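You operate a simulated robot arm through the tools that you are given. There is no shell and no other tool. Be economical: measure what you need, move in short steps, check, and stop when the job is done.

Carry out the task below with a simulated two-armed robot. There is one attempt and no reset: what you move stays moved.

TASK
Take the small fern print on the top of the plan chest and put it away on the table top behind the column crank. Take the black pad and leave it on the grey card. Stack the box that says "Labels" from the top of the freezer lid on top of the box marked "Box M-29". Fetch the bagged book marked "J-59" from the top of the low wooden bench and set it on the mill print on a cream board. Carry the teal crate with both arms and set it on the top of the plan chest. Take the small white tray and leave it on the taped square on the lamp bench. Any order will do.

Only the result counts: the job must be done as asked and must still hold three seconds after the hand-in. Knocking over, shifting, dropping, spilling or breaking anything else fails it. Lids that push on must go on centred and level and be pressed home; caps that screw on are set level and turned clockwise until they are tight.

THE ROBOT
Two 7-joint arms with fingered hands on one trunk, on a base that drives. Base frame: it is fixed to the floor where the robot stands at the start and does not move with it; the origin is under the middle of the robot, x ahead of it, y to its left, z up; the surface under the hand at the start is at about z = 0.9. Lengths are in m, angles in degrees, forces in N, time in s.
The left shoulder is at the start at [0.2, 0.135, 1.045], the right one opposite. Places, roughly: bagged book [0.5, 1.75, 0.5]; black pad (5x7x4 cm) [0.7, 0.5, 0.9]; grey card (12x10x3 cm) [0.6, 0.4, 0.9]; little blue box, narrow cream box, small cream box [0.75, 0.75, 1]; mill print on a cream board [0.5, 5.25, 0.75]; small fern print [0.5, 0, 1]; small white tray (9x8x5 cm) [-1, 3, 0.1]; table top behind the column crank (26x25 cm) [-1.7, 3.28, 0.6]; taped square on the lamp bench (25x19 cm) [-1.16, 3.66, 0.8]; teal crate [-1, 1.5, 0.75]; top of the plan chest [0.7, -0.4, 0.9]. Payload 4 kg a hand.
The TCP of each hand is the grasp point between the finger pads, 0.025 m short of the fingertips. In the tool frame z runs along the fingers and y along their closing line. The gripper opens to 0.088 m. The gripper's body begins 0.029 m behind the TCP. The gripper is a hand of 4 fingers: y runs from the thumb to the fingers, the wrist lies at [-0.013, -0.106, -0.174] in the tool frame, and closing takes about 1.5 s.
Orientation is that of the tool frame in the base frame, as a unit quaternion [x, y, z, w]. With the fingers straight down and the wrist toward the robot, the tool's x, y and z point along [0, 1, 0], [1, 0, 0] and [0, 0, -1] of the base frame.

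THE INTERFACE
- The arms move only by the tool drive_tool. It takes "left_steps", "right_steps" or both (then of equal length, played together; a hand with none holds still); each is a list of rows, each a list of 7 numbers: the shift along the tool's x, y, z in m, then the turn, a rotation vector about the tool's x, y, z in degrees, then the gripper command, from -1 (shut) to 1 (fully open), values between in proportion. In form: [[tx, ty, tz, ax, ay, az, grip], ...]. A call has 1 to 12 rows; each row shifts and turns the commanded pose from where the row before left it, along the tool's axes as they then stand. Rows are played at 5 a second. More than 0.05 m and 8.6 degrees between two rows, or a gripper value outside its range, and nothing of the call is played. Where a pose cannot be reached the arm comes as near as it can. A force on the tool above 40 N (or 10 N above the force at the start of the call, whichever is more), or a blocked arm, ends the call early, and 0.2 s more pass. The fingers move at their own pace (about 0.153 m/s each) and stop on an object; they squeeze with about 26 N. The grip force told is the motor's: it shows also when the fingers shut on nothing. Time passes only in rows, and 0.2 s behind the last, so rows that do not move let the fingers close. It gives the time, the measured TCP pose, the force on the tool (base axes), the opening and the grip force at its end, in the units of the frame above (readings bear some noise), with the torque about the TCP (base axes, N m) and any sound that the robot's microphone picked up, and new pictures: "pictures" is both (left out), scene, wrist or none (wrist: the cameras of the hands that moved).
- Cameras (640 x 400 px; columns grow to the right, rows downward): "scene" is now at [0.1241, 0.0319, 1.6364]; the picture's right is [0.46, -0.89, 0.00], its down [-0.73, -0.37, -0.57] and it looks along [0.51, 0.26, -0.82] (base axes); focal length 259 px, centre (320, 200). "left" rides on the left gripper at [-0.064, -0.083, -0.098] in its tool frame; the picture's right is [-0.62, -0.37, 0.69], its down [0.71, -0.63, 0.30] and it looks along [0.32, 0.68, 0.65] (tool axes); focal length 265 px, centre (320, 200). "right" rides on the right gripper at [0.064, -0.083, -0.098] in its tool frame; the picture's right is [-0.62, 0.37, -0.69], its down [-0.71, -0.63, 0.30] and it looks along [-0.32, 0.68, 0.65] (tool axes); focal length 265 px, centre (320, 200). There is no depth. A picture from a camera that has moved, and an enlarged one, comes with that camera's place and axes in the base frame and with its lens.
- raise_lower(by): slides the trunk up (or, below 0, down) by that many m; the arms and the scene camera ride with it, the base frame stays. It gives what a move gives, with no picture.
- roll_base(legs): drives the robot by 1 to 6 legs, each [ahead, left, turn to the left] in m, m and degrees, along the robot's own axes; the way and the turn of a leg run together, so that a leg with both is an arc; at most 1.5 m and 180 degrees a leg. The arms and the cameras ride along, it lands a little off, and it stops where it bumps. It gives what a move gives, and a new picture of the scene camera.
- set_grasp(shape, hand): the hand has 4 fingers and takes this shape, open, in about a second: jaw (thumb against the fingers, like two jaws); tri (thumb and two fingers); tip (a fingertip pinch); poke (one finger out to press); point (the index stretched); flat (the hand flat); cup (the hand cupped); fist (a fist). The gripper value then closes the fingers along that shape, each until it touches; the sizes above hold for jaw. It gives what a move gives, with no picture.
- pan_tilt(pan, tilt): turns the head with the scene camera to pan (to the left, within 97 degrees either way) and tilt (down, from -29 to 69), counted from straight ahead of the robot. It gives what a move gives, and a new picture of the scene camera.
- close_up(camera, box): a new picture of the part [left, top, right, bottom] of that camera's present view, enlarged. The clock stands still meanwhile.
- sign_off(): hands the job in; it is judged then, once.

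Go step by step. Nothing tells you exact positions but the pictures and the camera data: compare them with the known pose of the tool, close in by small moves and look again before you grip or let go. The budget is 175 turns and 260 pictures, counting those below and the enlarged ones. Unless the task says otherwise, let go and move clear before handing in.

The tools are called after "Request:" as name(argument=value, ...) on one line, values as JSON. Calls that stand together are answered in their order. drive_tool: Moves the arms, as the interface text tells. Its arguments: {"type":"object","properties":{"left_steps":{"type":"array","items":{"type":"array","items":{"type":"number"}}},"right_steps":{"type":"array","items":{"type":"array","items":{"type":"number"}}},"pictures":{"type":"string","enum":["both","scene","wrist","none"]}},"required":[]} The other tools are called the same way: raise_lower (by) slides the trunk up or down; set_grasp (shape, hand) gives the hand a shape; roll_base (legs) drives the base; pan_tilt (pan, tilt) turns the head that bears the scene camera; close_up (camera, box) takes an enlarged picture of a part of a camera's view; sign_off () hands the job in.

At the start:

```text
clock: 0.0
left_tool_pos: [0.3255, 0.4746, 1.2265]
left_tcp_rot: [0.707, 0.707, -0.001, 0.0]
left_wrist_force: [0.7, -0.2, -0.1]
left_wrist_torque: [-0.04, -0.02, -0.01]
left_opening: 0.0877
left_finger_force: 0.0
left_shape: jaw
right_tool_pos: [0.6305, 0.0981, 1.1334]
right_tcp_rot: [0.707, 0.707, 0.0, 0.0]
right_wrist_force: [-0.3, 0.5, 0.9]
right_wrist_torque: [0.02, -0.04, 0.03]
right_opening: 0.0876
right_finger_force: 0.2
right_shape: jaw
trunk travel left (down, up): [-0.65, 0.12]
robot x, y, heading: [-0.0039, -0.0025, -0.0]
head pan, tilt: [27.1, 55.3]
```

scene: 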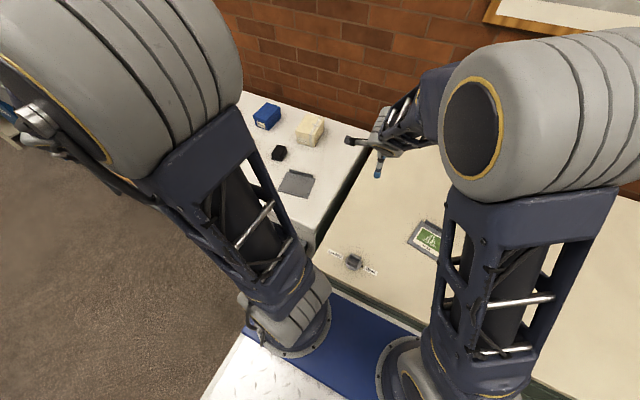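
right: 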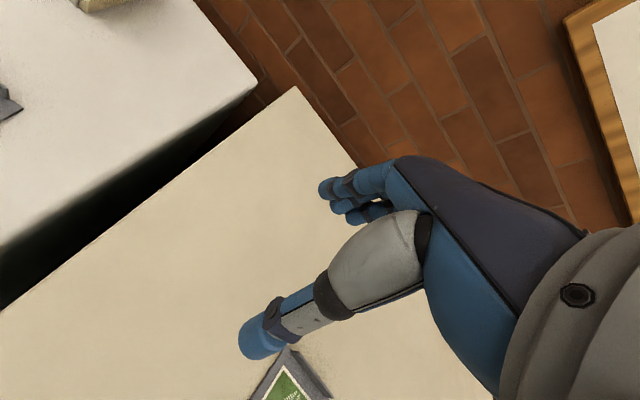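
left: 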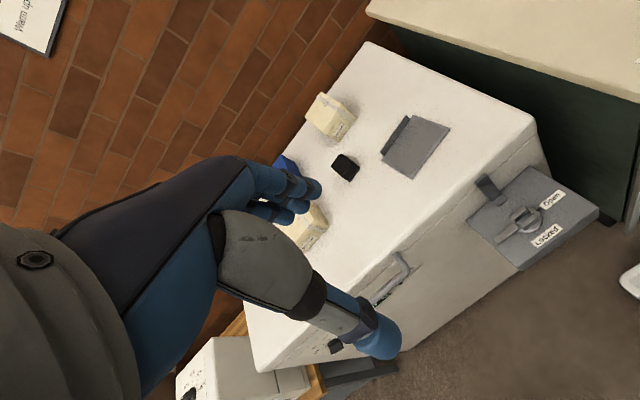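

I see the freezer top with three boxes, the black pad and the grey card, and the plan chest with the fern print. I'll look closer first.

Request:
close_up(camera="scene", box=[220, 80, 380, 200])

Request:
close_up(camera="left", box=[240, 60, 480, 260])

Request:
close_up(camera="scene", box=[320, 200, 480, 300])

```text
3.33 times, centred on (300, 140) of scene
camera zoom: at [0.1241, 0.0319, 1.6364], right [0.46, -0.89, 0.0], down [-0.73, -0.37, -0.57], along [0.51, 0.26, -0.82], focal length 864 px, centre (387, 400)
```

zoom: 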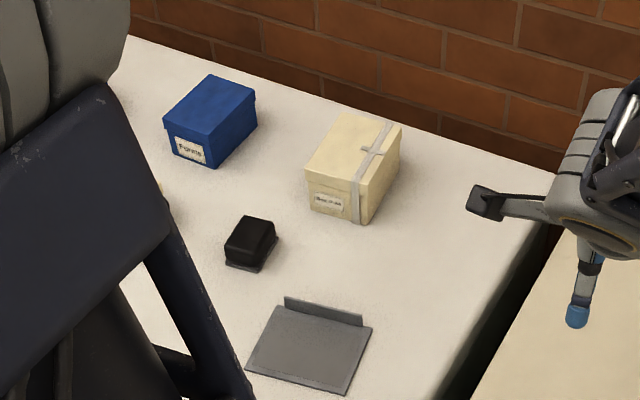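

```text
2.00 times, centred on (360, 160) of left
camera zoom: at [0.2429, 0.4084, 1.325], right [-0.37, -0.62, -0.69], down [-0.63, 0.71, -0.3], along [0.68, 0.32, -0.65], focal length 531 px, centre (240, 280)
```

zoom: 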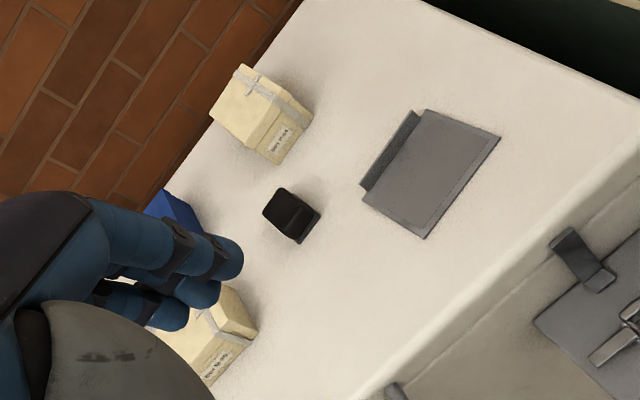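

```text
4.00 times, centred on (400, 250) of scene
camera zoom: at [0.1241, 0.0319, 1.6364], right [0.46, -0.89, 0.0], down [-0.73, -0.37, -0.57], along [0.51, 0.26, -0.82], focal length 1037 px, centre (0, 0)
```

zoom: 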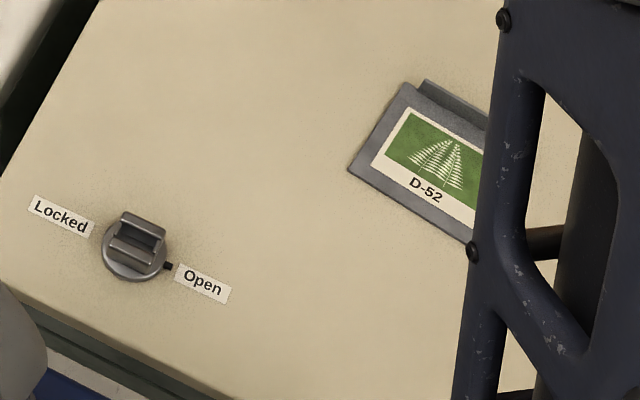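

There are two cream boxes and a blue one; I need to read their labels.

Request:
close_up(camera="scene", box=[250, 100, 330, 150])

Request:
close_up(camera="left", box=[300, 90, 360, 140])

Request:
close_up(camera="left", box=[280, 200, 380, 260])

```text
8.00 times, centred on (290, 125) of scene
camera zoom: at [0.1241, 0.0319, 1.6364], right [0.46, -0.89, 0.0], down [-0.73, -0.37, -0.57], along [0.51, 0.26, -0.82], focal length 2074 px, centre (560, 800)
```

zoom: 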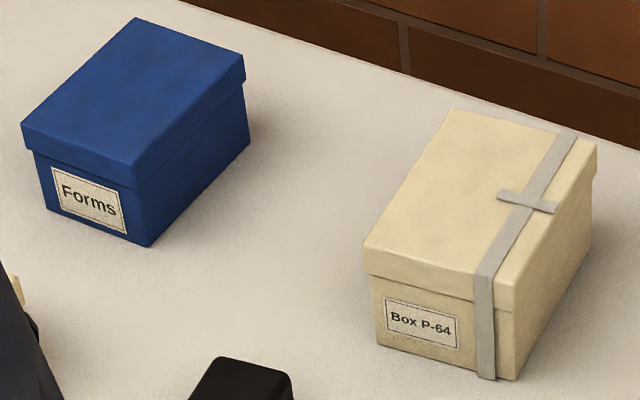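

```text
8.00 times, centred on (330, 115) of left
camera zoom: at [0.2429, 0.4084, 1.325], right [-0.37, -0.62, -0.69], down [-0.63, 0.71, -0.3], along [0.68, 0.32, -0.65], focal length 2123 px, centre (240, 880)
```

zoom: 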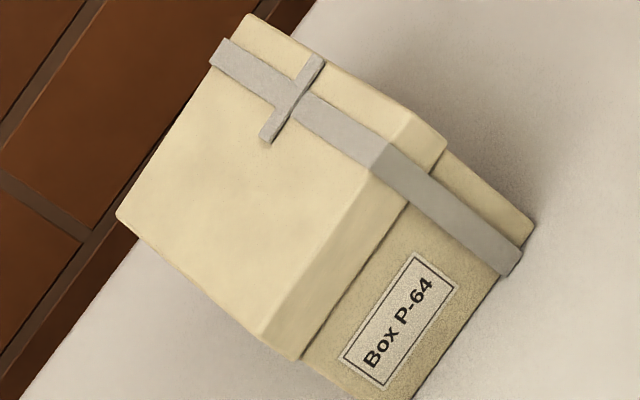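

```text
6.40 times, centred on (330, 230) of left
camera zoom: at [0.2429, 0.4084, 1.325], right [-0.37, -0.62, -0.69], down [-0.63, 0.71, -0.3], along [0.68, 0.32, -0.65], focal length 1699 px, centre (256, 8)
```

zoom: 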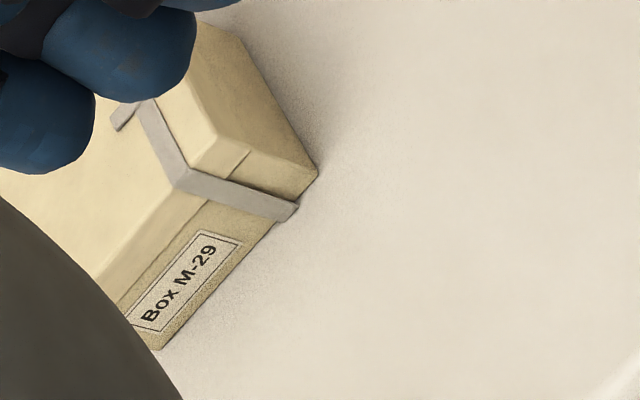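

I can read "Forms", "Box P-64" and "Box M-29", but no "Labels" yet. I'll turn the head left for a clear view of the freezer.

Request:
pan_tilt(pan=60, tilt=45)

Request:
drive_tool(left_steps=[[0, -0.05, -0.02, 0, 0, 0, 1], [0, -0.05, -0.02, 0, 0, 0, 1]], pictures="both")

```text
clock: 1.0
left_tool_pos: [0.3262, 0.4743, 1.2265]
left_tcp_rot: [0.707, 0.707, -0.001, 0.0]
left_wrist_force: [0.1, -0.5, -0.3]
left_wrist_torque: [-0.01, 0.0, 0.02]
left_opening: 0.0876
left_finger_force: 0.0
left_shape: jaw
right_tool_pos: [0.6296, 0.0993, 1.1335]
right_tcp_rot: [0.707, 0.707, 0.0, 0.001]
right_wrist_force: [0.0, 0.7, -0.2]
right_wrist_torque: [0.01, 0.01, 0.0]
right_opening: 0.0876
right_finger_force: 0.1
right_shape: jaw
trunk travel left (down, up): [-0.65, 0.12]
robot x, y, heading: [0.0026, 0.0003, -0.0]
head pan, tilt: [60.0, 45.0]
camera scene: at [0.1009, 0.0696, 1.6502], right [0.87, -0.5, 0.0], down [-0.35, -0.61, -0.71], along [0.35, 0.61, -0.71], focal length 259 px, centre (320, 200)
```

scene: 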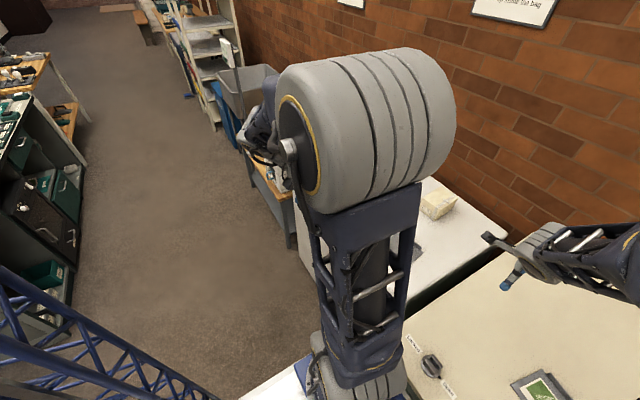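

```text
refused: row 1 steps farther than a row can; nothing moved
```

The arm blocks part of the view. I'll back off a little and slide left so the freezer is in front of the left arm.

Request:
roll_base(legs=[[-0.1, 0.0, 0], [0, 0.35, 0]])

Request:
pan_tilt(pan=10, tilt=45)

Request:
drive_tool(left_steps=[[0, -0.05, 0, 0, 0, 0, 1], [0.03, -0.04, 0, 0, 0, 0, 1]], pictures="wrist")

```text
clock: 4.0
left_tool_pos: [0.2285, 0.8216, 1.2267]
left_tcp_rot: [0.708, 0.706, 0.0, 0.0]
left_wrist_force: [-0.6, 0.3, 0.0]
left_wrist_torque: [-0.03, -0.02, -0.04]
left_opening: 0.0874
left_finger_force: 0.1
left_shape: jaw
right_tool_pos: [0.5304, 0.4446, 1.1342]
right_tcp_rot: [0.708, 0.706, 0.0, 0.0]
right_wrist_force: [-0.8, -0.3, 0.3]
right_wrist_torque: [0.0, 0.01, -0.01]
right_opening: 0.0877
right_finger_force: 0.0
right_shape: jaw
trunk travel left (down, up): [-0.65, 0.12]
robot x, y, heading: [-0.0966, 0.3468, -0.5]
head pan, tilt: [60.0, 45.0]
camera scene: at [0.002, 0.418, 1.6503], right [0.86, -0.5, 0.0], down [-0.36, -0.61, -0.71], along [0.36, 0.61, -0.71], focal length 259 px, centre (320, 200)
```

scene: 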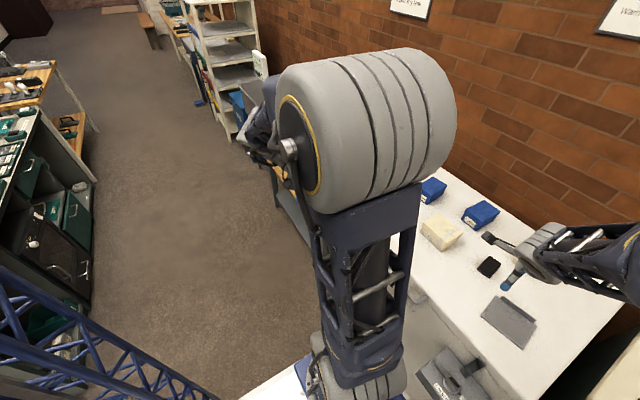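

```text
clock: 5.2
left_tool_pos: [0.2283, 0.8222, 1.2272]
left_tcp_rot: [0.708, 0.706, 0.0, 0.0]
left_wrist_force: [-0.7, 0.4, -0.2]
left_wrist_torque: [-0.02, 0.02, 0.0]
left_opening: 0.0878
left_finger_force: 0.0
left_shape: jaw
right_tool_pos: [0.5311, 0.4447, 1.1335]
right_tcp_rot: [0.708, 0.706, 0.0, 0.001]
right_wrist_force: [0.0, 0.1, -0.4]
right_wrist_torque: [0.0, -0.02, 0.01]
right_opening: 0.0877
right_finger_force: 0.1
right_shape: jaw
trunk travel left (down, up): [-0.65, 0.12]
robot x, y, heading: [-0.1027, 0.3496, -0.3]
head pan, tilt: [10.0, 45.0]
camera scene: at [0.0412, 0.3616, 1.6503], right [0.17, -0.99, 0.0], down [-0.7, -0.12, -0.71], along [0.7, 0.12, -0.71], focal length 259 px, centre (320, 200)
```

scene: 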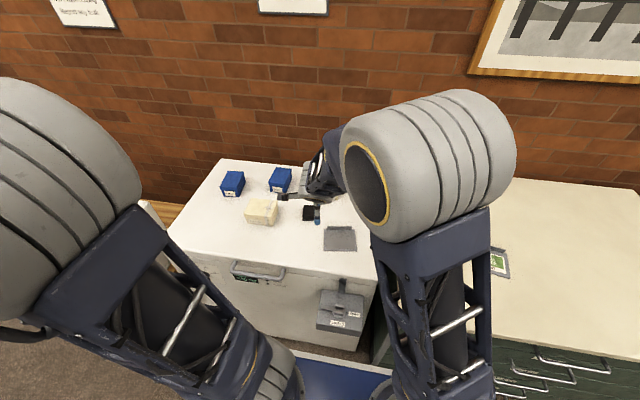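

```text
clock: 5.8
left_tool_pos: [0.1378, 0.8531, 1.2233]
left_tcp_rot: [0.709, 0.705, 0.0, 0.0]
left_wrist_force: [0.4, 0.1, -0.2]
left_wrist_torque: [0.01, -0.03, 0.01]
left_opening: 0.0874
left_finger_force: 0.0
left_shape: jaw
right_tool_pos: [0.531, 0.4444, 1.1325]
right_tcp_rot: [0.709, 0.705, 0.0, -0.001]
right_wrist_force: [-0.9, 0.2, -0.3]
right_wrist_torque: [0.0, -0.03, -0.01]
right_opening: 0.0875
right_finger_force: 0.0
right_shape: jaw
trunk travel left (down, up): [-0.65, 0.12]
robot x, y, heading: [-0.0946, 0.3511, -0.3]
head pan, tilt: [10.0, 45.0]
camera left: at [0.0541, 0.7871, 1.3225], right [-0.37, -0.62, -0.69], down [-0.63, 0.72, -0.3], along [0.69, 0.32, -0.65], focal length 265 px, centre (320, 200)
```

left: 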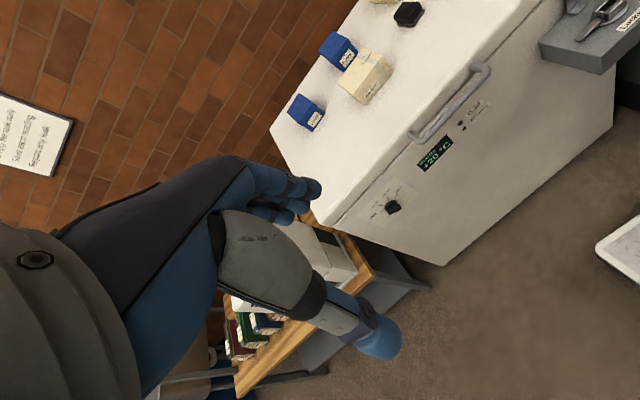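

A second blue box stands at the left. I'll read its label.

Request:
close_up(camera="left", box=[280, 20, 400, 140])

Request:
close_up(camera="scene", box=[210, 150, 370, 260])

```text
3.33 times, centred on (340, 80) of left
camera zoom: at [0.0541, 0.7871, 1.3225], right [-0.37, -0.62, -0.69], down [-0.63, 0.72, -0.3], along [0.69, 0.32, -0.65], focal length 885 px, centre (253, 600)
```

zoom: 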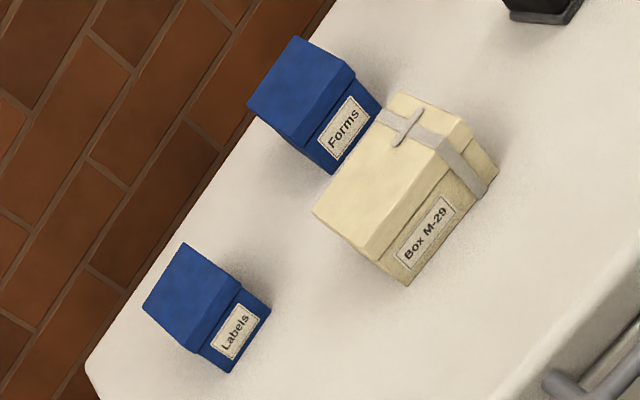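

```text
3.64 times, centred on (290, 205) of scene
camera zoom: at [0.0414, 0.3611, 1.6503], right [0.17, -0.99, 0.0], down [-0.7, -0.12, -0.71], along [0.7, 0.12, -0.71], focal length 943 px, centre (429, 182)
```

zoom: 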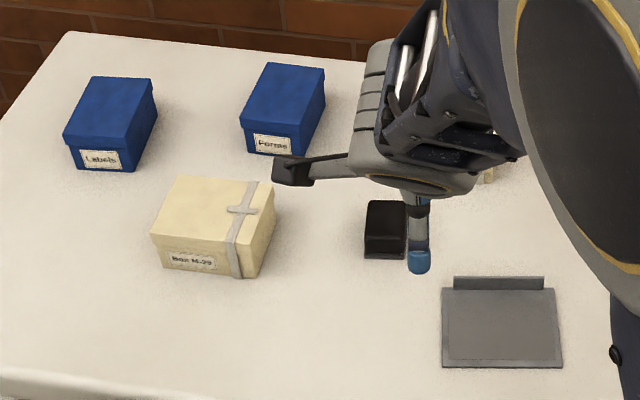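

The "Labels" box is the left blue one, at about (0.79, 0.86), and Box M-29 is at about (0.65, 0.685). I'll shift the base further left to bring these within reach of the left hand and the pad within reach of the right.

Request:
roll_base(legs=[[0.03, 0.25, 0.3]])

Request:
pan_tilt(pan=0, tilt=50)

Request:
drive_tool(right_steps=[[-0.05, 0, 0, 0, 0, 0, 1], [-0.05, 0, 0, 0, 0, 0, 1], [-0.04, 0, 0, 0, 0, 0, 1], [-0.03, 0, 0, 0, 0, 0, 1]], pictures="both")

```text
clock: 7.6
left_tool_pos: [0.1594, 1.1088, 1.224]
left_tcp_rot: [0.704, 0.71, 0.0, 0.0]
left_wrist_force: [0.8, 0.1, 0.0]
left_wrist_torque: [-0.03, -0.02, 0.02]
left_opening: 0.0877
left_finger_force: 0.1
left_shape: jaw
right_tool_pos: [0.5578, 0.7062, 1.1329]
right_tcp_rot: [0.704, 0.71, 0.0, 0.0]
right_wrist_force: [0.4, 0.0, -0.3]
right_wrist_torque: [-0.01, 0.0, 0.01]
right_opening: 0.0878
right_finger_force: 0.1
right_shape: jaw
trunk travel left (down, up): [-0.65, 0.12]
robot x, y, heading: [-0.0694, 0.6032, 0.4]
head pan, tilt: [10.0, 45.0]
camera scene: at [0.0698, 0.6167, 1.6503], right [0.18, -0.98, 0.0], down [-0.7, -0.13, -0.71], along [0.7, 0.13, -0.71], focal length 259 px, centre (320, 200)
```

scene: 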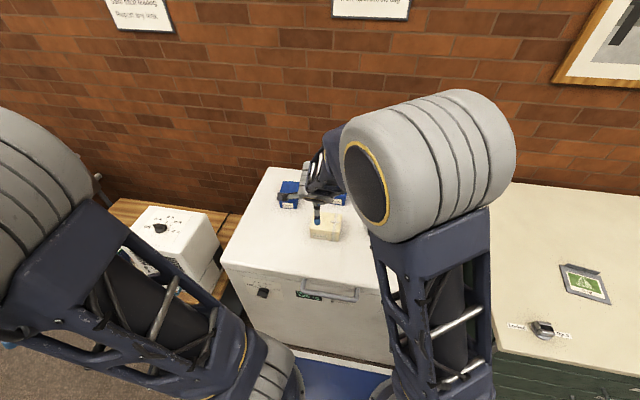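

```text
clock: 8.3
left_tool_pos: [0.159, 1.1072, 1.2223]
left_tcp_rot: [0.704, 0.71, 0.001, 0.0]
left_wrist_force: [0.6, 0.6, -0.2]
left_wrist_torque: [0.01, 0.02, 0.02]
left_opening: 0.0879
left_finger_force: 0.0
left_shape: jaw
right_tool_pos: [0.558, 0.7077, 1.1334]
right_tcp_rot: [0.704, 0.711, 0.0, 0.0]
right_wrist_force: [-0.3, 0.4, -0.5]
right_wrist_torque: [0.0, -0.02, -0.01]
right_opening: 0.0874
right_finger_force: 0.0
right_shape: jaw
trunk travel left (down, up): [-0.65, 0.12]
robot x, y, heading: [-0.0691, 0.6027, 0.5]
head pan, tilt: [0.0, 50.0]
camera scene: at [0.0669, 0.6026, 1.6434], right [0.01, -1.0, 0.0], down [-0.77, -0.01, -0.64], along [0.64, 0.01, -0.77], focal length 259 px, centre (320, 200)
```

scene: 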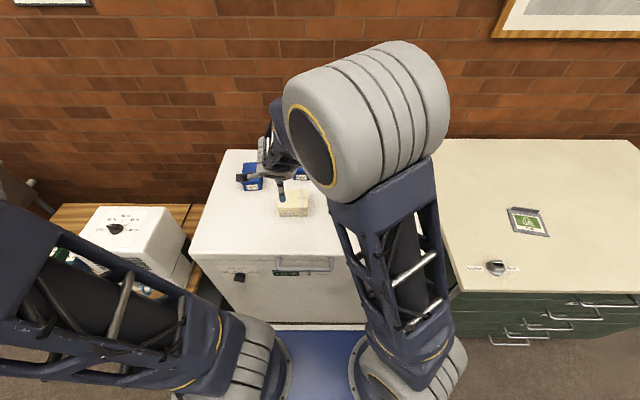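

```text
clock: 9.3
left_tool_pos: [0.1598, 1.1082, 1.2233]
left_tcp_rot: [0.704, 0.711, 0.0, 0.0]
left_wrist_force: [-0.1, 0.8, 0.8]
left_wrist_torque: [-0.01, -0.01, -0.04]
left_opening: 0.088
left_finger_force: 0.0
left_shape: jaw
right_tool_pos: [0.5603, 0.5384, 1.1368]
right_tcp_rot: [0.703, 0.711, 0.0, 0.0]
right_wrist_force: [0.8, 1.2, 0.0]
right_wrist_torque: [-0.02, -0.02, -0.02]
right_opening: 0.0876
right_finger_force: 0.1
right_shape: jaw
trunk travel left (down, up): [-0.65, 0.12]
robot x, y, heading: [-0.0723, 0.6018, 0.6]
head pan, tilt: [0.0, 50.0]
camera scene: at [0.0669, 0.6029, 1.6434], right [0.01, -1.0, 0.0], down [-0.77, -0.01, -0.64], along [0.64, 0.01, -0.77], focal length 259 px, centre (320, 200)
camera right: at [0.4751, 0.6008, 1.2337], right [0.37, -0.62, 0.69], down [-0.62, -0.72, -0.3], along [0.69, -0.32, -0.65], focal length 265 px, centre (320, 200)
```

scene: 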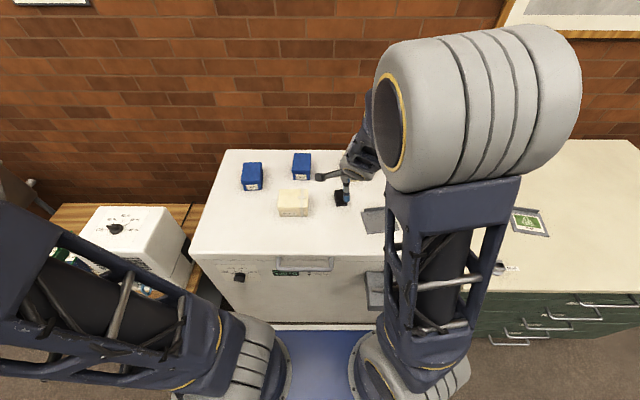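
right: 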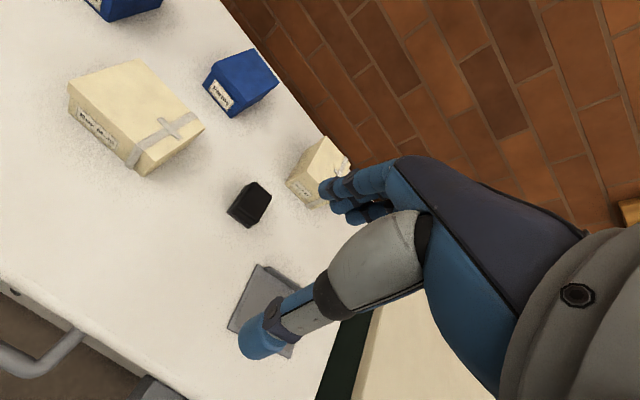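

Now a clear view; I'll refine the positions with close-ups.

Request:
close_up(camera="scene", box=[230, 140, 410, 250])

Request:
close_up(camera="right", box=[200, 160, 320, 360])

```text
3.56 times, centred on (320, 195) of scene
camera zoom: at [0.0669, 0.6029, 1.6434], right [0.01, -1.0, 0.0], down [-0.77, -0.01, -0.64], along [0.64, 0.01, -0.77], focal length 922 px, centre (320, 218)
```

zoom: 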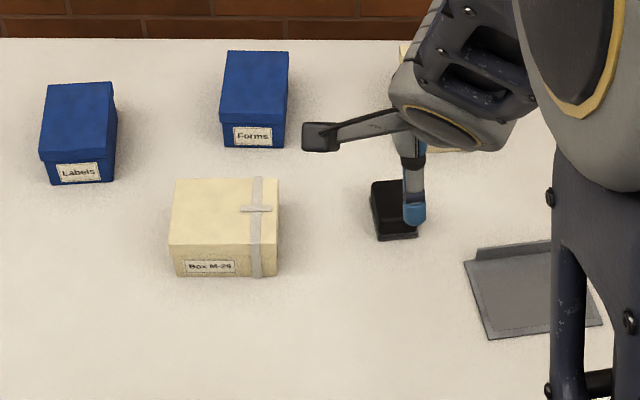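

```text
2.00 times, centred on (260, 260) of right
camera zoom: at [0.4751, 0.6008, 1.2337], right [0.37, -0.62, 0.69], down [-0.62, -0.72, -0.3], along [0.69, -0.32, -0.65], focal length 531 px, centre (440, 80)
```

zoom: 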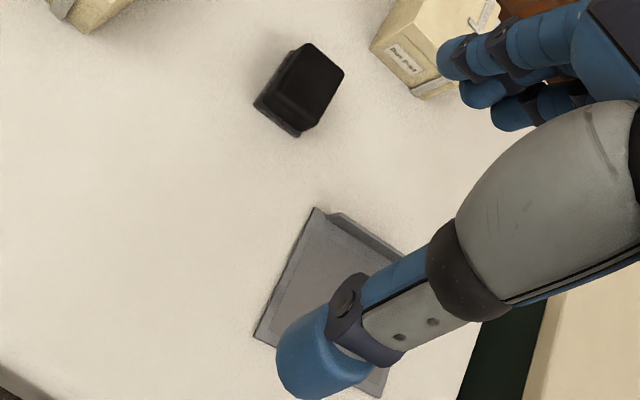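

The pad sits at about (0.685, 0.538). I'll turn the right hand 90° so it closes across the pad's narrow side, with the wrist out to the right, and turn the left hand at the same time the other way for the Labels box.

Request:
drive_tool(right_steps=[[0, 0, 0, 0, 0, -8.2, 1], [0, 0, 0, 0, 0, -8.2, 1], [0, 0, 0, 0, 0, -8.2, 1], [0, 0, 0, 0, 0, -8.2, 1], [0, 0, 0, 0, 0, -8.2, 1], [0, 0, 0, 0, 0, -8.2, 1], [0, 0, 0, 0, 0, -8.2, 1], [0, 0, 0, 0, 0, -8.2, 1], [0, 0, 0, 0, 0, -8.2, 1], [0, 0, 0, 0, 0, -8.2, 1], [0, 0, 0, 0, 0, -8, 1]], left_steps=[[0, 0.04, 0, 0, 0, 8.2, 1], [0, 0.04, 0, 0, 0, 8.2, 1], [0, 0.04, 0, 0, 0, 8.2, 1], [0, 0.03, 0, 0, 0, 8.2, 1], [0, 0.03, 0, 0, 0, 8.2, 1], [0, 0.03, 0, 0, 0, 8.2, 1], [0, 0, 0, 0, 0, 8.2, 1], [0, 0, 0, 0, 0, 8.2, 1], [0, 0, 0, 0, 0, 8.2, 1], [0, 0, 0, 0, 0, 8.2, 1], [0, 0, 0, 0, 0, 8, 1]], pictures="none")

```text
clock: 11.7
left_tool_pos: [0.3524, 1.0452, 1.2245]
left_tcp_rot: [1.0, 0.003, 0.001, 0.0]
left_wrist_force: [-0.4, 0.6, 0.1]
left_wrist_torque: [0.02, -0.05, 0.0]
left_opening: 0.0877
left_finger_force: 0.2
left_shape: jaw
right_tool_pos: [0.5604, 0.5362, 1.1348]
right_tcp_rot: [-0.006, 1.0, 0.0, 0.0]
right_wrist_force: [0.6, -0.4, 1.1]
right_wrist_torque: [-0.01, 0.01, -0.02]
right_opening: 0.0874
right_finger_force: 0.0
right_shape: jaw
trunk travel left (down, up): [-0.65, 0.12]
robot x, y, heading: [-0.0682, 0.6012, 0.5]
head pan, tilt: [0.0, 50.0]
```

Both hands are turned. Moving the right hand over the pad.

Request:
drive_tool(right_steps=[[-0.045, 0, 0.01, 0, 0, 0, 1], [-0.045, 0, 0.01, 0, 0, 0, 1], [-0.035, 0, 0.03, 0, 0, 0, 1]], pictures="both")

```text
clock: 12.5
left_tool_pos: [0.3525, 1.045, 1.2239]
left_tcp_rot: [1.0, 0.005, 0.001, 0.0]
left_wrist_force: [-1.5, -0.1, 1.0]
left_wrist_torque: [0.0, -0.02, -0.01]
left_opening: 0.0877
left_finger_force: 0.1
left_shape: jaw
right_tool_pos: [0.6859, 0.5372, 1.0824]
right_tcp_rot: [-0.004, 1.0, 0.0, 0.0]
right_wrist_force: [-0.3, -0.3, 0.6]
right_wrist_torque: [-0.01, 0.01, 0.02]
right_opening: 0.0879
right_finger_force: 0.1
right_shape: jaw
trunk travel left (down, up): [-0.65, 0.12]
robot x, y, heading: [-0.0739, 0.6013, 0.5]
head pan, tilt: [0.0, 50.0]
camera scene: at [0.0665, 0.6023, 1.6434], right [0.01, -1.0, 0.0], down [-0.77, -0.01, -0.64], along [0.64, 0.01, -0.77], focal length 259 px, centre (320, 200)
camera right: at [0.6209, 0.4515, 1.1812], right [0.62, 0.37, 0.69], down [0.72, -0.62, -0.3], along [0.32, 0.69, -0.65], focal length 265 px, centre (320, 200)
```

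scene: 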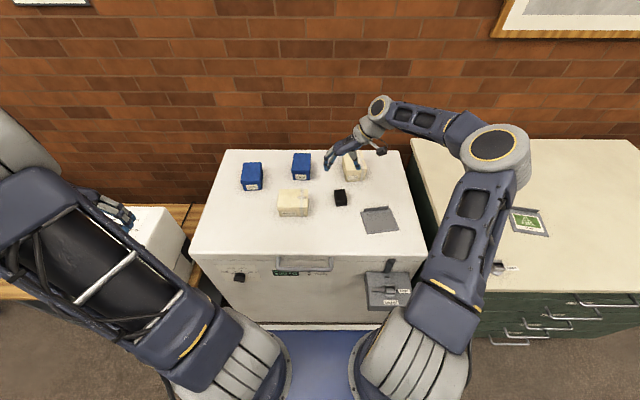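
right: 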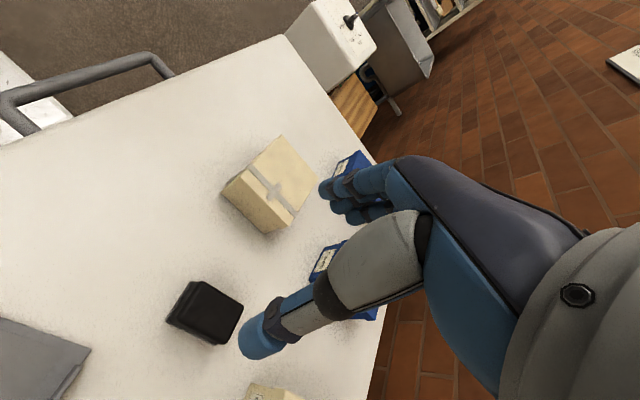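

Combining both cameras shows the freezer top is really at about z = 0.852. That puts the pad near (0.718, 0.530), M-29 near (0.681, 0.706) and Labels near (0.832, 0.885). I'll descend partway over the pad and check.

Request:
drive_tool(right_steps=[[-0.032, -0.007, 0.02, 0, 0, 0, 1], [0, 0, 0.04, 0, 0, 0, 1], [0, 0, 0.04, 0, 0, 0, 1], [0, 0, 0.02, 0, 0, 0, 1]], pictures="both")

Request:
close_up(camera="scene", box=[280, 120, 440, 240])

```text
clock: 13.5
left_tool_pos: [0.3524, 1.0452, 1.2239]
left_tcp_rot: [1.0, 0.005, 0.0, 0.0]
left_wrist_force: [0.7, 0.1, 0.4]
left_wrist_torque: [-0.04, 0.06, 0.0]
left_opening: 0.0877
left_finger_force: 0.0
left_shape: jaw
right_tool_pos: [0.7161, 0.5299, 0.9633]
right_tcp_rot: [-0.004, 1.0, 0.0, 0.001]
right_wrist_force: [-0.6, 0.2, 0.3]
right_wrist_torque: [-0.01, 0.04, 0.03]
right_opening: 0.0875
right_finger_force: 0.0
right_shape: jaw
trunk travel left (down, up): [-0.65, 0.12]
robot x, y, heading: [-0.0721, 0.6013, 0.7]
head pan, tilt: [0.0, 50.0]
camera scene: at [0.0668, 0.6025, 1.6434], right [0.01, -1.0, 0.0], down [-0.77, -0.01, -0.64], along [0.64, 0.01, -0.77], focal length 259 px, centre (320, 200)
camera right: at [0.6514, 0.4452, 1.0619], right [0.62, 0.37, 0.69], down [0.72, -0.62, -0.3], along [0.32, 0.69, -0.65], focal length 265 px, centre (320, 200)
```

scene: 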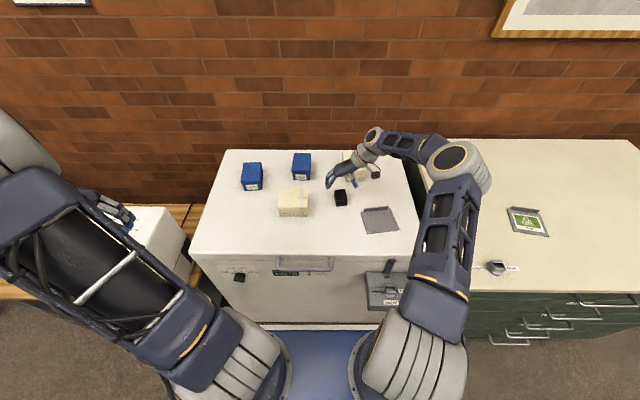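
right: 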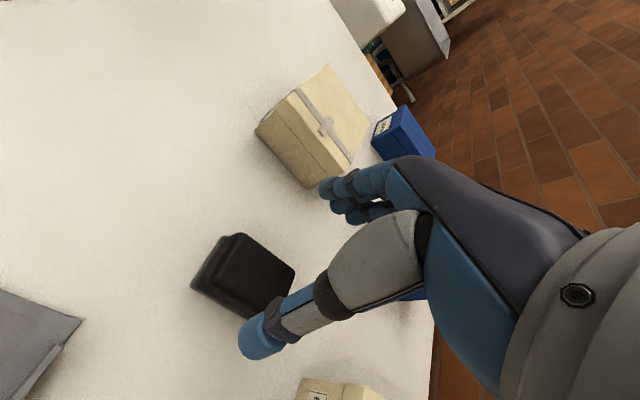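

```text
3.33 times, centred on (360, 180) of scene
camera zoom: at [0.0668, 0.6025, 1.6434], right [0.01, -1.0, 0.0], down [-0.77, -0.01, -0.64], along [0.64, 0.01, -0.77], focal length 864 px, centre (187, 267)
```

zoom: 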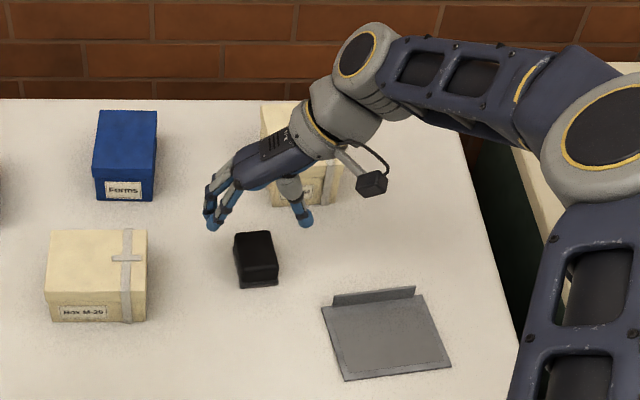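

The hand is nearly centred over the pad. Nudging it and descending.

Request:
drive_tool(right_steps=[[-0.005, -0.004, 0.03, 0, 0, 0, 1], [0, 0, 0.025, 0, 0, 0, 1], [0, 0, 0.015, 0, 0, 0, 1], [0, 0, 0.005, 0, 0, 0, 1]], pictures="both")

Request:
close_up(camera="scene", box=[300, 150, 380, 220])

```text
clock: 14.5
left_tool_pos: [0.3521, 1.045, 1.2248]
left_tcp_rot: [1.0, 0.004, 0.001, 0.0]
left_wrist_force: [0.1, -0.6, 0.2]
left_wrist_torque: [-0.02, 0.04, 0.0]
left_opening: 0.088
left_finger_force: 0.0
left_shape: jaw
right_tool_pos: [0.722, 0.5284, 0.8889]
right_tcp_rot: [-0.004, 1.0, 0.0, 0.0]
right_wrist_force: [-0.9, 0.1, -1.4]
right_wrist_torque: [0.0, -0.04, -0.02]
right_opening: 0.0879
right_finger_force: 0.0
right_shape: jaw
trunk travel left (down, up): [-0.65, 0.12]
robot x, y, heading: [-0.071, 0.605, 0.7]
head pan, tilt: [0.0, 50.0]
camera scene: at [0.0669, 0.6025, 1.6434], right [0.01, -1.0, 0.0], down [-0.77, -0.01, -0.64], along [0.64, 0.01, -0.77], focal length 259 px, centre (320, 200)
camera right: at [0.6572, 0.4429, 0.9873], right [0.62, 0.37, 0.69], down [0.72, -0.62, -0.3], along [0.32, 0.69, -0.65], focal length 265 px, centre (320, 200)
```

scene: 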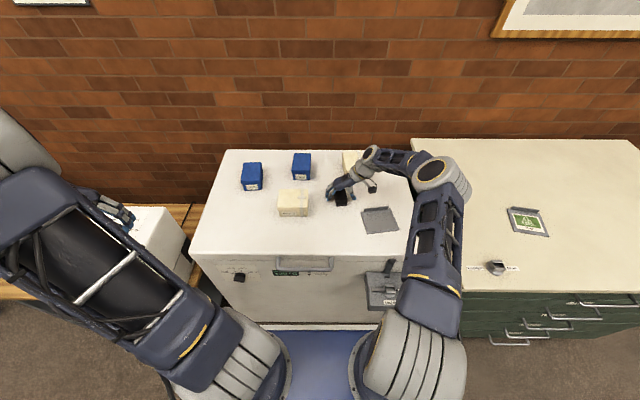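
right: 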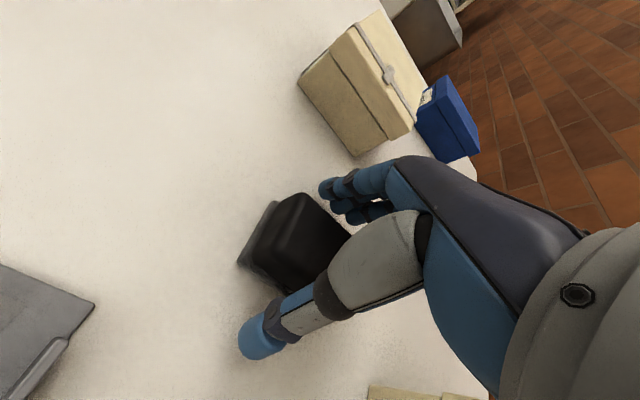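

```text
5.71 times, centred on (340, 185) of scene
camera zoom: at [0.0669, 0.6025, 1.6434], right [0.01, -1.0, 0.0], down [-0.77, -0.01, -0.64], along [0.64, 0.01, -0.77], focal length 1482 px, centre (206, 286)
```

zoom: 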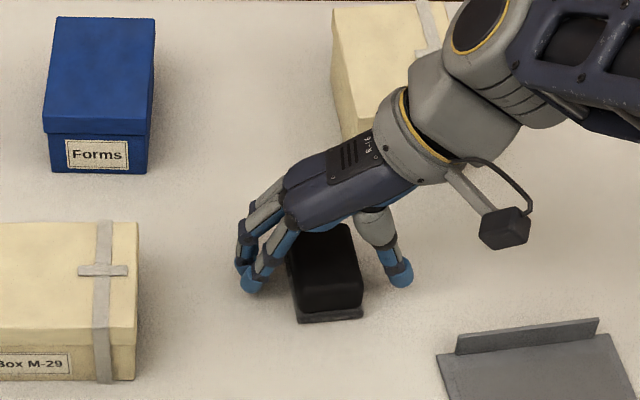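

The fingers straddle the pad. Closing.

Request:
drive_tool(right_steps=[[0, 0, 0, 0, 0, 0, -1], [0, 0, 0, 0, 0, 0, -1], [0, 0, 0, 0, 0, 0, -1], [0, 0, 0, 0, 0, 0, -1], [0, 0, 0, 0, 0, 0, -1], [0, 0, 0, 0, 0, 0, -1], [0, 0, 0, 0, 0, 0, -1], [0, 0, 0, 0, 0, 0, -1]], pictures="none")

Request:
drive_tool(right_steps=[[0, 0, -0.03, 0, 0, 0, -1], [0, 0, -0.04, 0, 0, 0, -1], [0.03, -0.03, -0.01, 0, 0, 0, -1], [0.03, -0.038, 0, 0, 0, 0, -1], [0.03, -0.038, 0, 0, 0, 0, -1], [0, -0.033, 0, 0, 0, 4, -1]], pictures="both")

Request:
close_up(camera="scene", box=[320, 150, 440, 240])

```text
clock: 16.3
left_tool_pos: [0.3529, 1.045, 1.223]
left_tcp_rot: [1.0, 0.004, 0.0, 0.0]
left_wrist_force: [0.5, -0.4, -0.4]
left_wrist_torque: [0.02, 0.0, -0.02]
left_opening: 0.0876
left_finger_force: 0.0
left_shape: jaw
right_tool_pos: [0.7215, 0.5268, 0.8895]
right_tcp_rot: [-0.006, 1.0, -0.001, 0.0]
right_wrist_force: [-0.4, 0.5, 0.3]
right_wrist_torque: [0.0, -0.01, 0.02]
right_opening: 0.0384
right_finger_force: 26.0
right_shape: jaw
trunk travel left (down, up): [-0.65, 0.12]
robot x, y, heading: [-0.0696, 0.6022, 0.5]
head pan, tilt: [0.0, 50.0]
```

```text
clock: 17.7
left_tool_pos: [0.3534, 1.0449, 1.2236]
left_tcp_rot: [1.0, 0.005, -0.001, -0.001]
left_wrist_force: [-1.1, -0.1, 0.7]
left_wrist_torque: [-0.02, 0.0, 0.01]
left_opening: 0.0876
left_finger_force: 0.1
left_shape: jaw
right_tool_pos: [0.6314, 0.3832, 0.9679]
right_tcp_rot: [0.031, 1.0, 0.0, 0.0]
right_wrist_force: [-0.4, 0.2, 0.0]
right_wrist_torque: [-0.02, 0.0, 0.01]
right_opening: 0.0384
right_finger_force: 25.8
right_shape: jaw
trunk travel left (down, up): [-0.65, 0.12]
robot x, y, heading: [-0.0719, 0.5987, 0.4]
head pan, tilt: [0.0, 50.0]
camera scene: at [0.0671, 0.6029, 1.6433], right [0.01, -1.0, 0.0], down [-0.77, -0.01, -0.64], along [0.64, 0.01, -0.77], focal length 259 px, centre (320, 200)
camera right: at [0.562, 0.3035, 1.0663], right [0.64, 0.33, 0.69], down [0.68, -0.67, -0.3], along [0.37, 0.66, -0.65], focal length 265 px, centre (320, 200)
```

scene: 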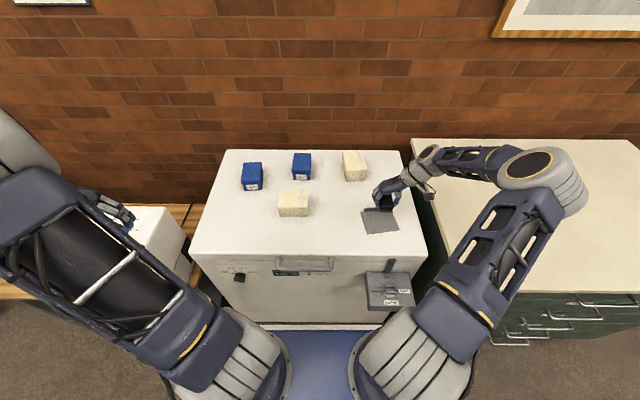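
right: 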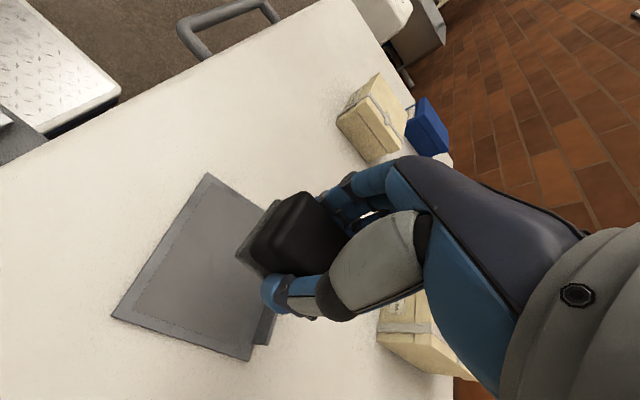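

```text
4.44 times, centred on (380, 195) of scene
camera zoom: at [0.0671, 0.6029, 1.6433], right [0.01, -1.0, 0.0], down [-0.77, -0.01, -0.64], along [0.64, 0.01, -0.77], focal length 1152 px, centre (53, 222)
```

zoom: 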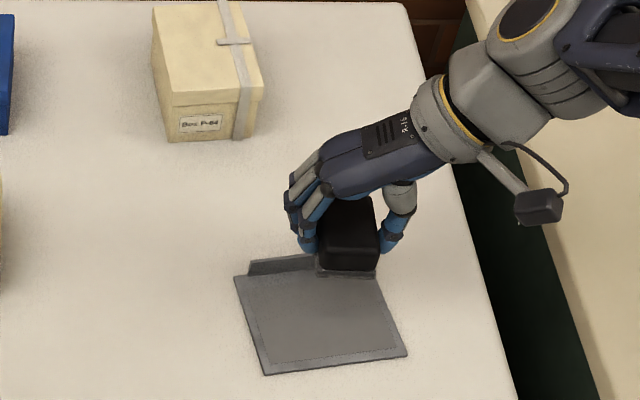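

The card's centre is near (0.629, 0.389), turned about 9° counter-clockwise. I'll line the pad up with it, staying in front of the lip, and lower in small steps.

Request:
drive_tool(right_steps=[[0.009, 0.002, 0, 0, 0, -6.5, -1], [0.009, 0.003, 0, 0, 0, -6.5, -1], [0, 0, 0.04, 0, 0, 0, -1], [0, 0, 0.02, 0, 0, 0, -1], [0, 0, 0, 0, 0, 0, -1]], pictures="both")

Request:
close_up(camera="scene", box=[320, 150, 440, 240])

```text
clock: 18.9
left_tool_pos: [0.3529, 1.0453, 1.2232]
left_tcp_rot: [1.0, 0.005, 0.0, 0.0]
left_wrist_force: [-0.3, 0.9, 0.0]
left_wrist_torque: [0.0, 0.04, 0.01]
left_opening: 0.0878
left_finger_force: 0.1
left_shape: jaw
right_tool_pos: [0.6142, 0.3906, 0.9089]
right_tcp_rot: [-0.083, 0.997, -0.001, 0.0]
right_wrist_force: [0.1, 0.7, -0.7]
right_wrist_torque: [-0.01, -0.04, 0.02]
right_opening: 0.0382
right_finger_force: 26.5
right_shape: jaw
trunk travel left (down, up): [-0.65, 0.12]
robot x, y, heading: [-0.0739, 0.6024, 0.4]
head pan, tilt: [0.0, 50.0]
camera scene: at [0.0669, 0.6025, 1.6434], right [0.01, -1.0, 0.0], down [-0.77, -0.01, -0.64], along [0.64, 0.01, -0.77], focal length 259 px, centre (320, 200)
camera right: at [0.5652, 0.2979, 1.0079], right [0.55, 0.47, 0.69], down [0.81, -0.5, -0.3], along [0.21, 0.73, -0.65], focal length 265 px, centre (320, 200)
```

scene: 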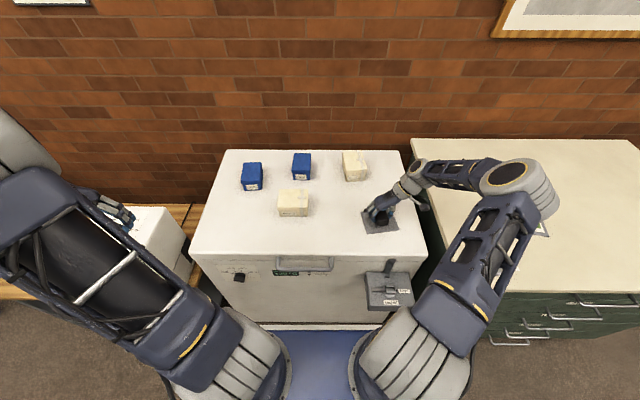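
right: 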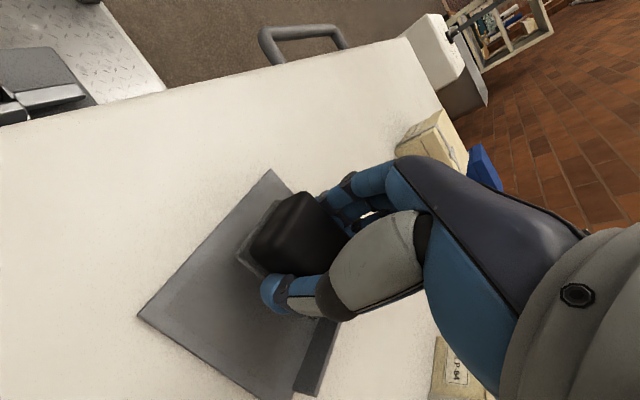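

```text
4.44 times, centred on (380, 195) of scene
camera zoom: at [0.0669, 0.6025, 1.6434], right [0.01, -1.0, 0.0], down [-0.77, -0.01, -0.64], along [0.64, 0.01, -0.77], focal length 1152 px, centre (53, 222)
```

zoom: 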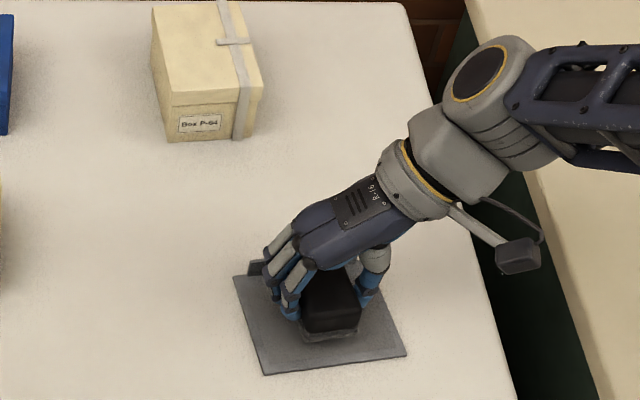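

The pad is above the card and clear of the lip. Lowering slowly until it touches.

Request:
drive_tool(right_steps=[[0, 0, 0.01, 0, 0, 0, -1], [0, 0, 0.003, 0, 0, 0, -1], [0, 0, 0, 0, 0, 0, -1]], pictures="none")

Request:
drive_tool(right_steps=[[0, 0, 0.002, 0, 0, 0, -1], [0, 0, 0, 0, 0, 0, -1]], pictures="none")

```text
clock: 19.7
left_tool_pos: [0.3524, 1.0451, 1.224]
left_tcp_rot: [1.0, 0.005, 0.0, -0.001]
left_wrist_force: [-1.0, 0.4, -0.5]
left_wrist_torque: [0.0, -0.01, -0.01]
left_opening: 0.0876
left_finger_force: 0.1
left_shape: jaw
right_tool_pos: [0.6153, 0.392, 0.8968]
right_tcp_rot: [-0.082, 0.997, 0.0, 0.0]
right_wrist_force: [0.8, 0.6, 0.0]
right_wrist_torque: [0.0, -0.04, 0.02]
right_opening: 0.0385
right_finger_force: 26.1
right_shape: jaw
trunk travel left (down, up): [-0.65, 0.12]
robot x, y, heading: [-0.0691, 0.6049, 0.4]
head pan, tilt: [0.0, 50.0]
```

```text
clock: 20.3
left_tool_pos: [0.3533, 1.0448, 1.2235]
left_tcp_rot: [1.0, 0.004, 0.0, -0.001]
left_wrist_force: [-0.2, -0.3, 0.0]
left_wrist_torque: [0.01, 0.02, -0.01]
left_opening: 0.0878
left_finger_force: 0.1
left_shape: jaw
right_tool_pos: [0.6157, 0.3922, 0.8953]
right_tcp_rot: [-0.082, 0.997, 0.0, 0.001]
right_wrist_force: [0.3, 0.0, -0.9]
right_wrist_torque: [-0.02, 0.02, 0.03]
right_opening: 0.0381
right_finger_force: 26.3
right_shape: jaw
trunk travel left (down, up): [-0.65, 0.12]
robot x, y, heading: [-0.073, 0.602, 0.5]
head pan, tilt: [0.0, 50.0]
```

Request:
drive_tool(right_steps=[[0, 0, 0.002, 0, 0, 0, -1], [0, 0, 0, 0, 0, 0, -1]], pictures="none")

Request:
drive_tool(right_steps=[[0, 0, 0.002, 0, 0, 0, -1], [0, 0, 0, 0, 0, 0, -1]], pictures="wrist")

```text
clock: 20.9
left_tool_pos: [0.3538, 1.0448, 1.2229]
left_tcp_rot: [1.0, 0.004, 0.001, 0.0]
left_wrist_force: [0.3, -0.4, 0.6]
left_wrist_torque: [0.0, 0.0, 0.02]
left_opening: 0.0878
left_finger_force: 0.0
left_shape: jaw
right_tool_pos: [0.6155, 0.3921, 0.8928]
right_tcp_rot: [-0.083, 0.997, 0.0, -0.001]
right_wrist_force: [-1.1, 0.7, 2.0]
right_wrist_torque: [0.01, 0.01, 0.02]
right_opening: 0.0383
right_finger_force: 25.7
right_shape: jaw
trunk travel left (down, up): [-0.65, 0.12]
robot x, y, heading: [-0.0719, 0.6009, 0.5]
head pan, tilt: [0.0, 50.0]
```

```text
clock: 21.5
left_tool_pos: [0.3522, 1.0454, 1.223]
left_tcp_rot: [1.0, 0.004, 0.0, 0.0]
left_wrist_force: [-0.1, 0.1, -0.8]
left_wrist_torque: [0.02, 0.02, -0.02]
left_opening: 0.0877
left_finger_force: 0.0
left_shape: jaw
right_tool_pos: [0.615, 0.392, 0.8914]
right_tcp_rot: [-0.083, 0.997, 0.001, 0.0]
right_wrist_force: [2.1, -0.4, 10.6]
right_wrist_torque: [-0.02, -0.05, -0.02]
right_opening: 0.0386
right_finger_force: 26.3
right_shape: jaw
trunk travel left (down, up): [-0.65, 0.12]
robot x, y, heading: [-0.0686, 0.6006, 0.2]
head pan, tilt: [0.0, 50.0]
camera right: at [0.5646, 0.2989, 0.99], right [0.55, 0.47, 0.69], down [0.81, -0.5, -0.3], along [0.21, 0.73, -0.65], focal length 265 px, centre (320, 200)
```

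right: 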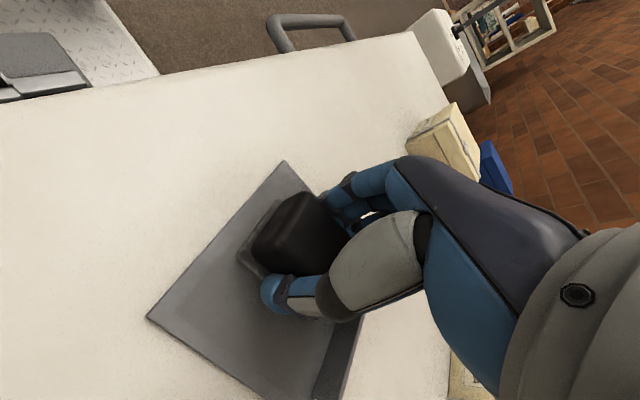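

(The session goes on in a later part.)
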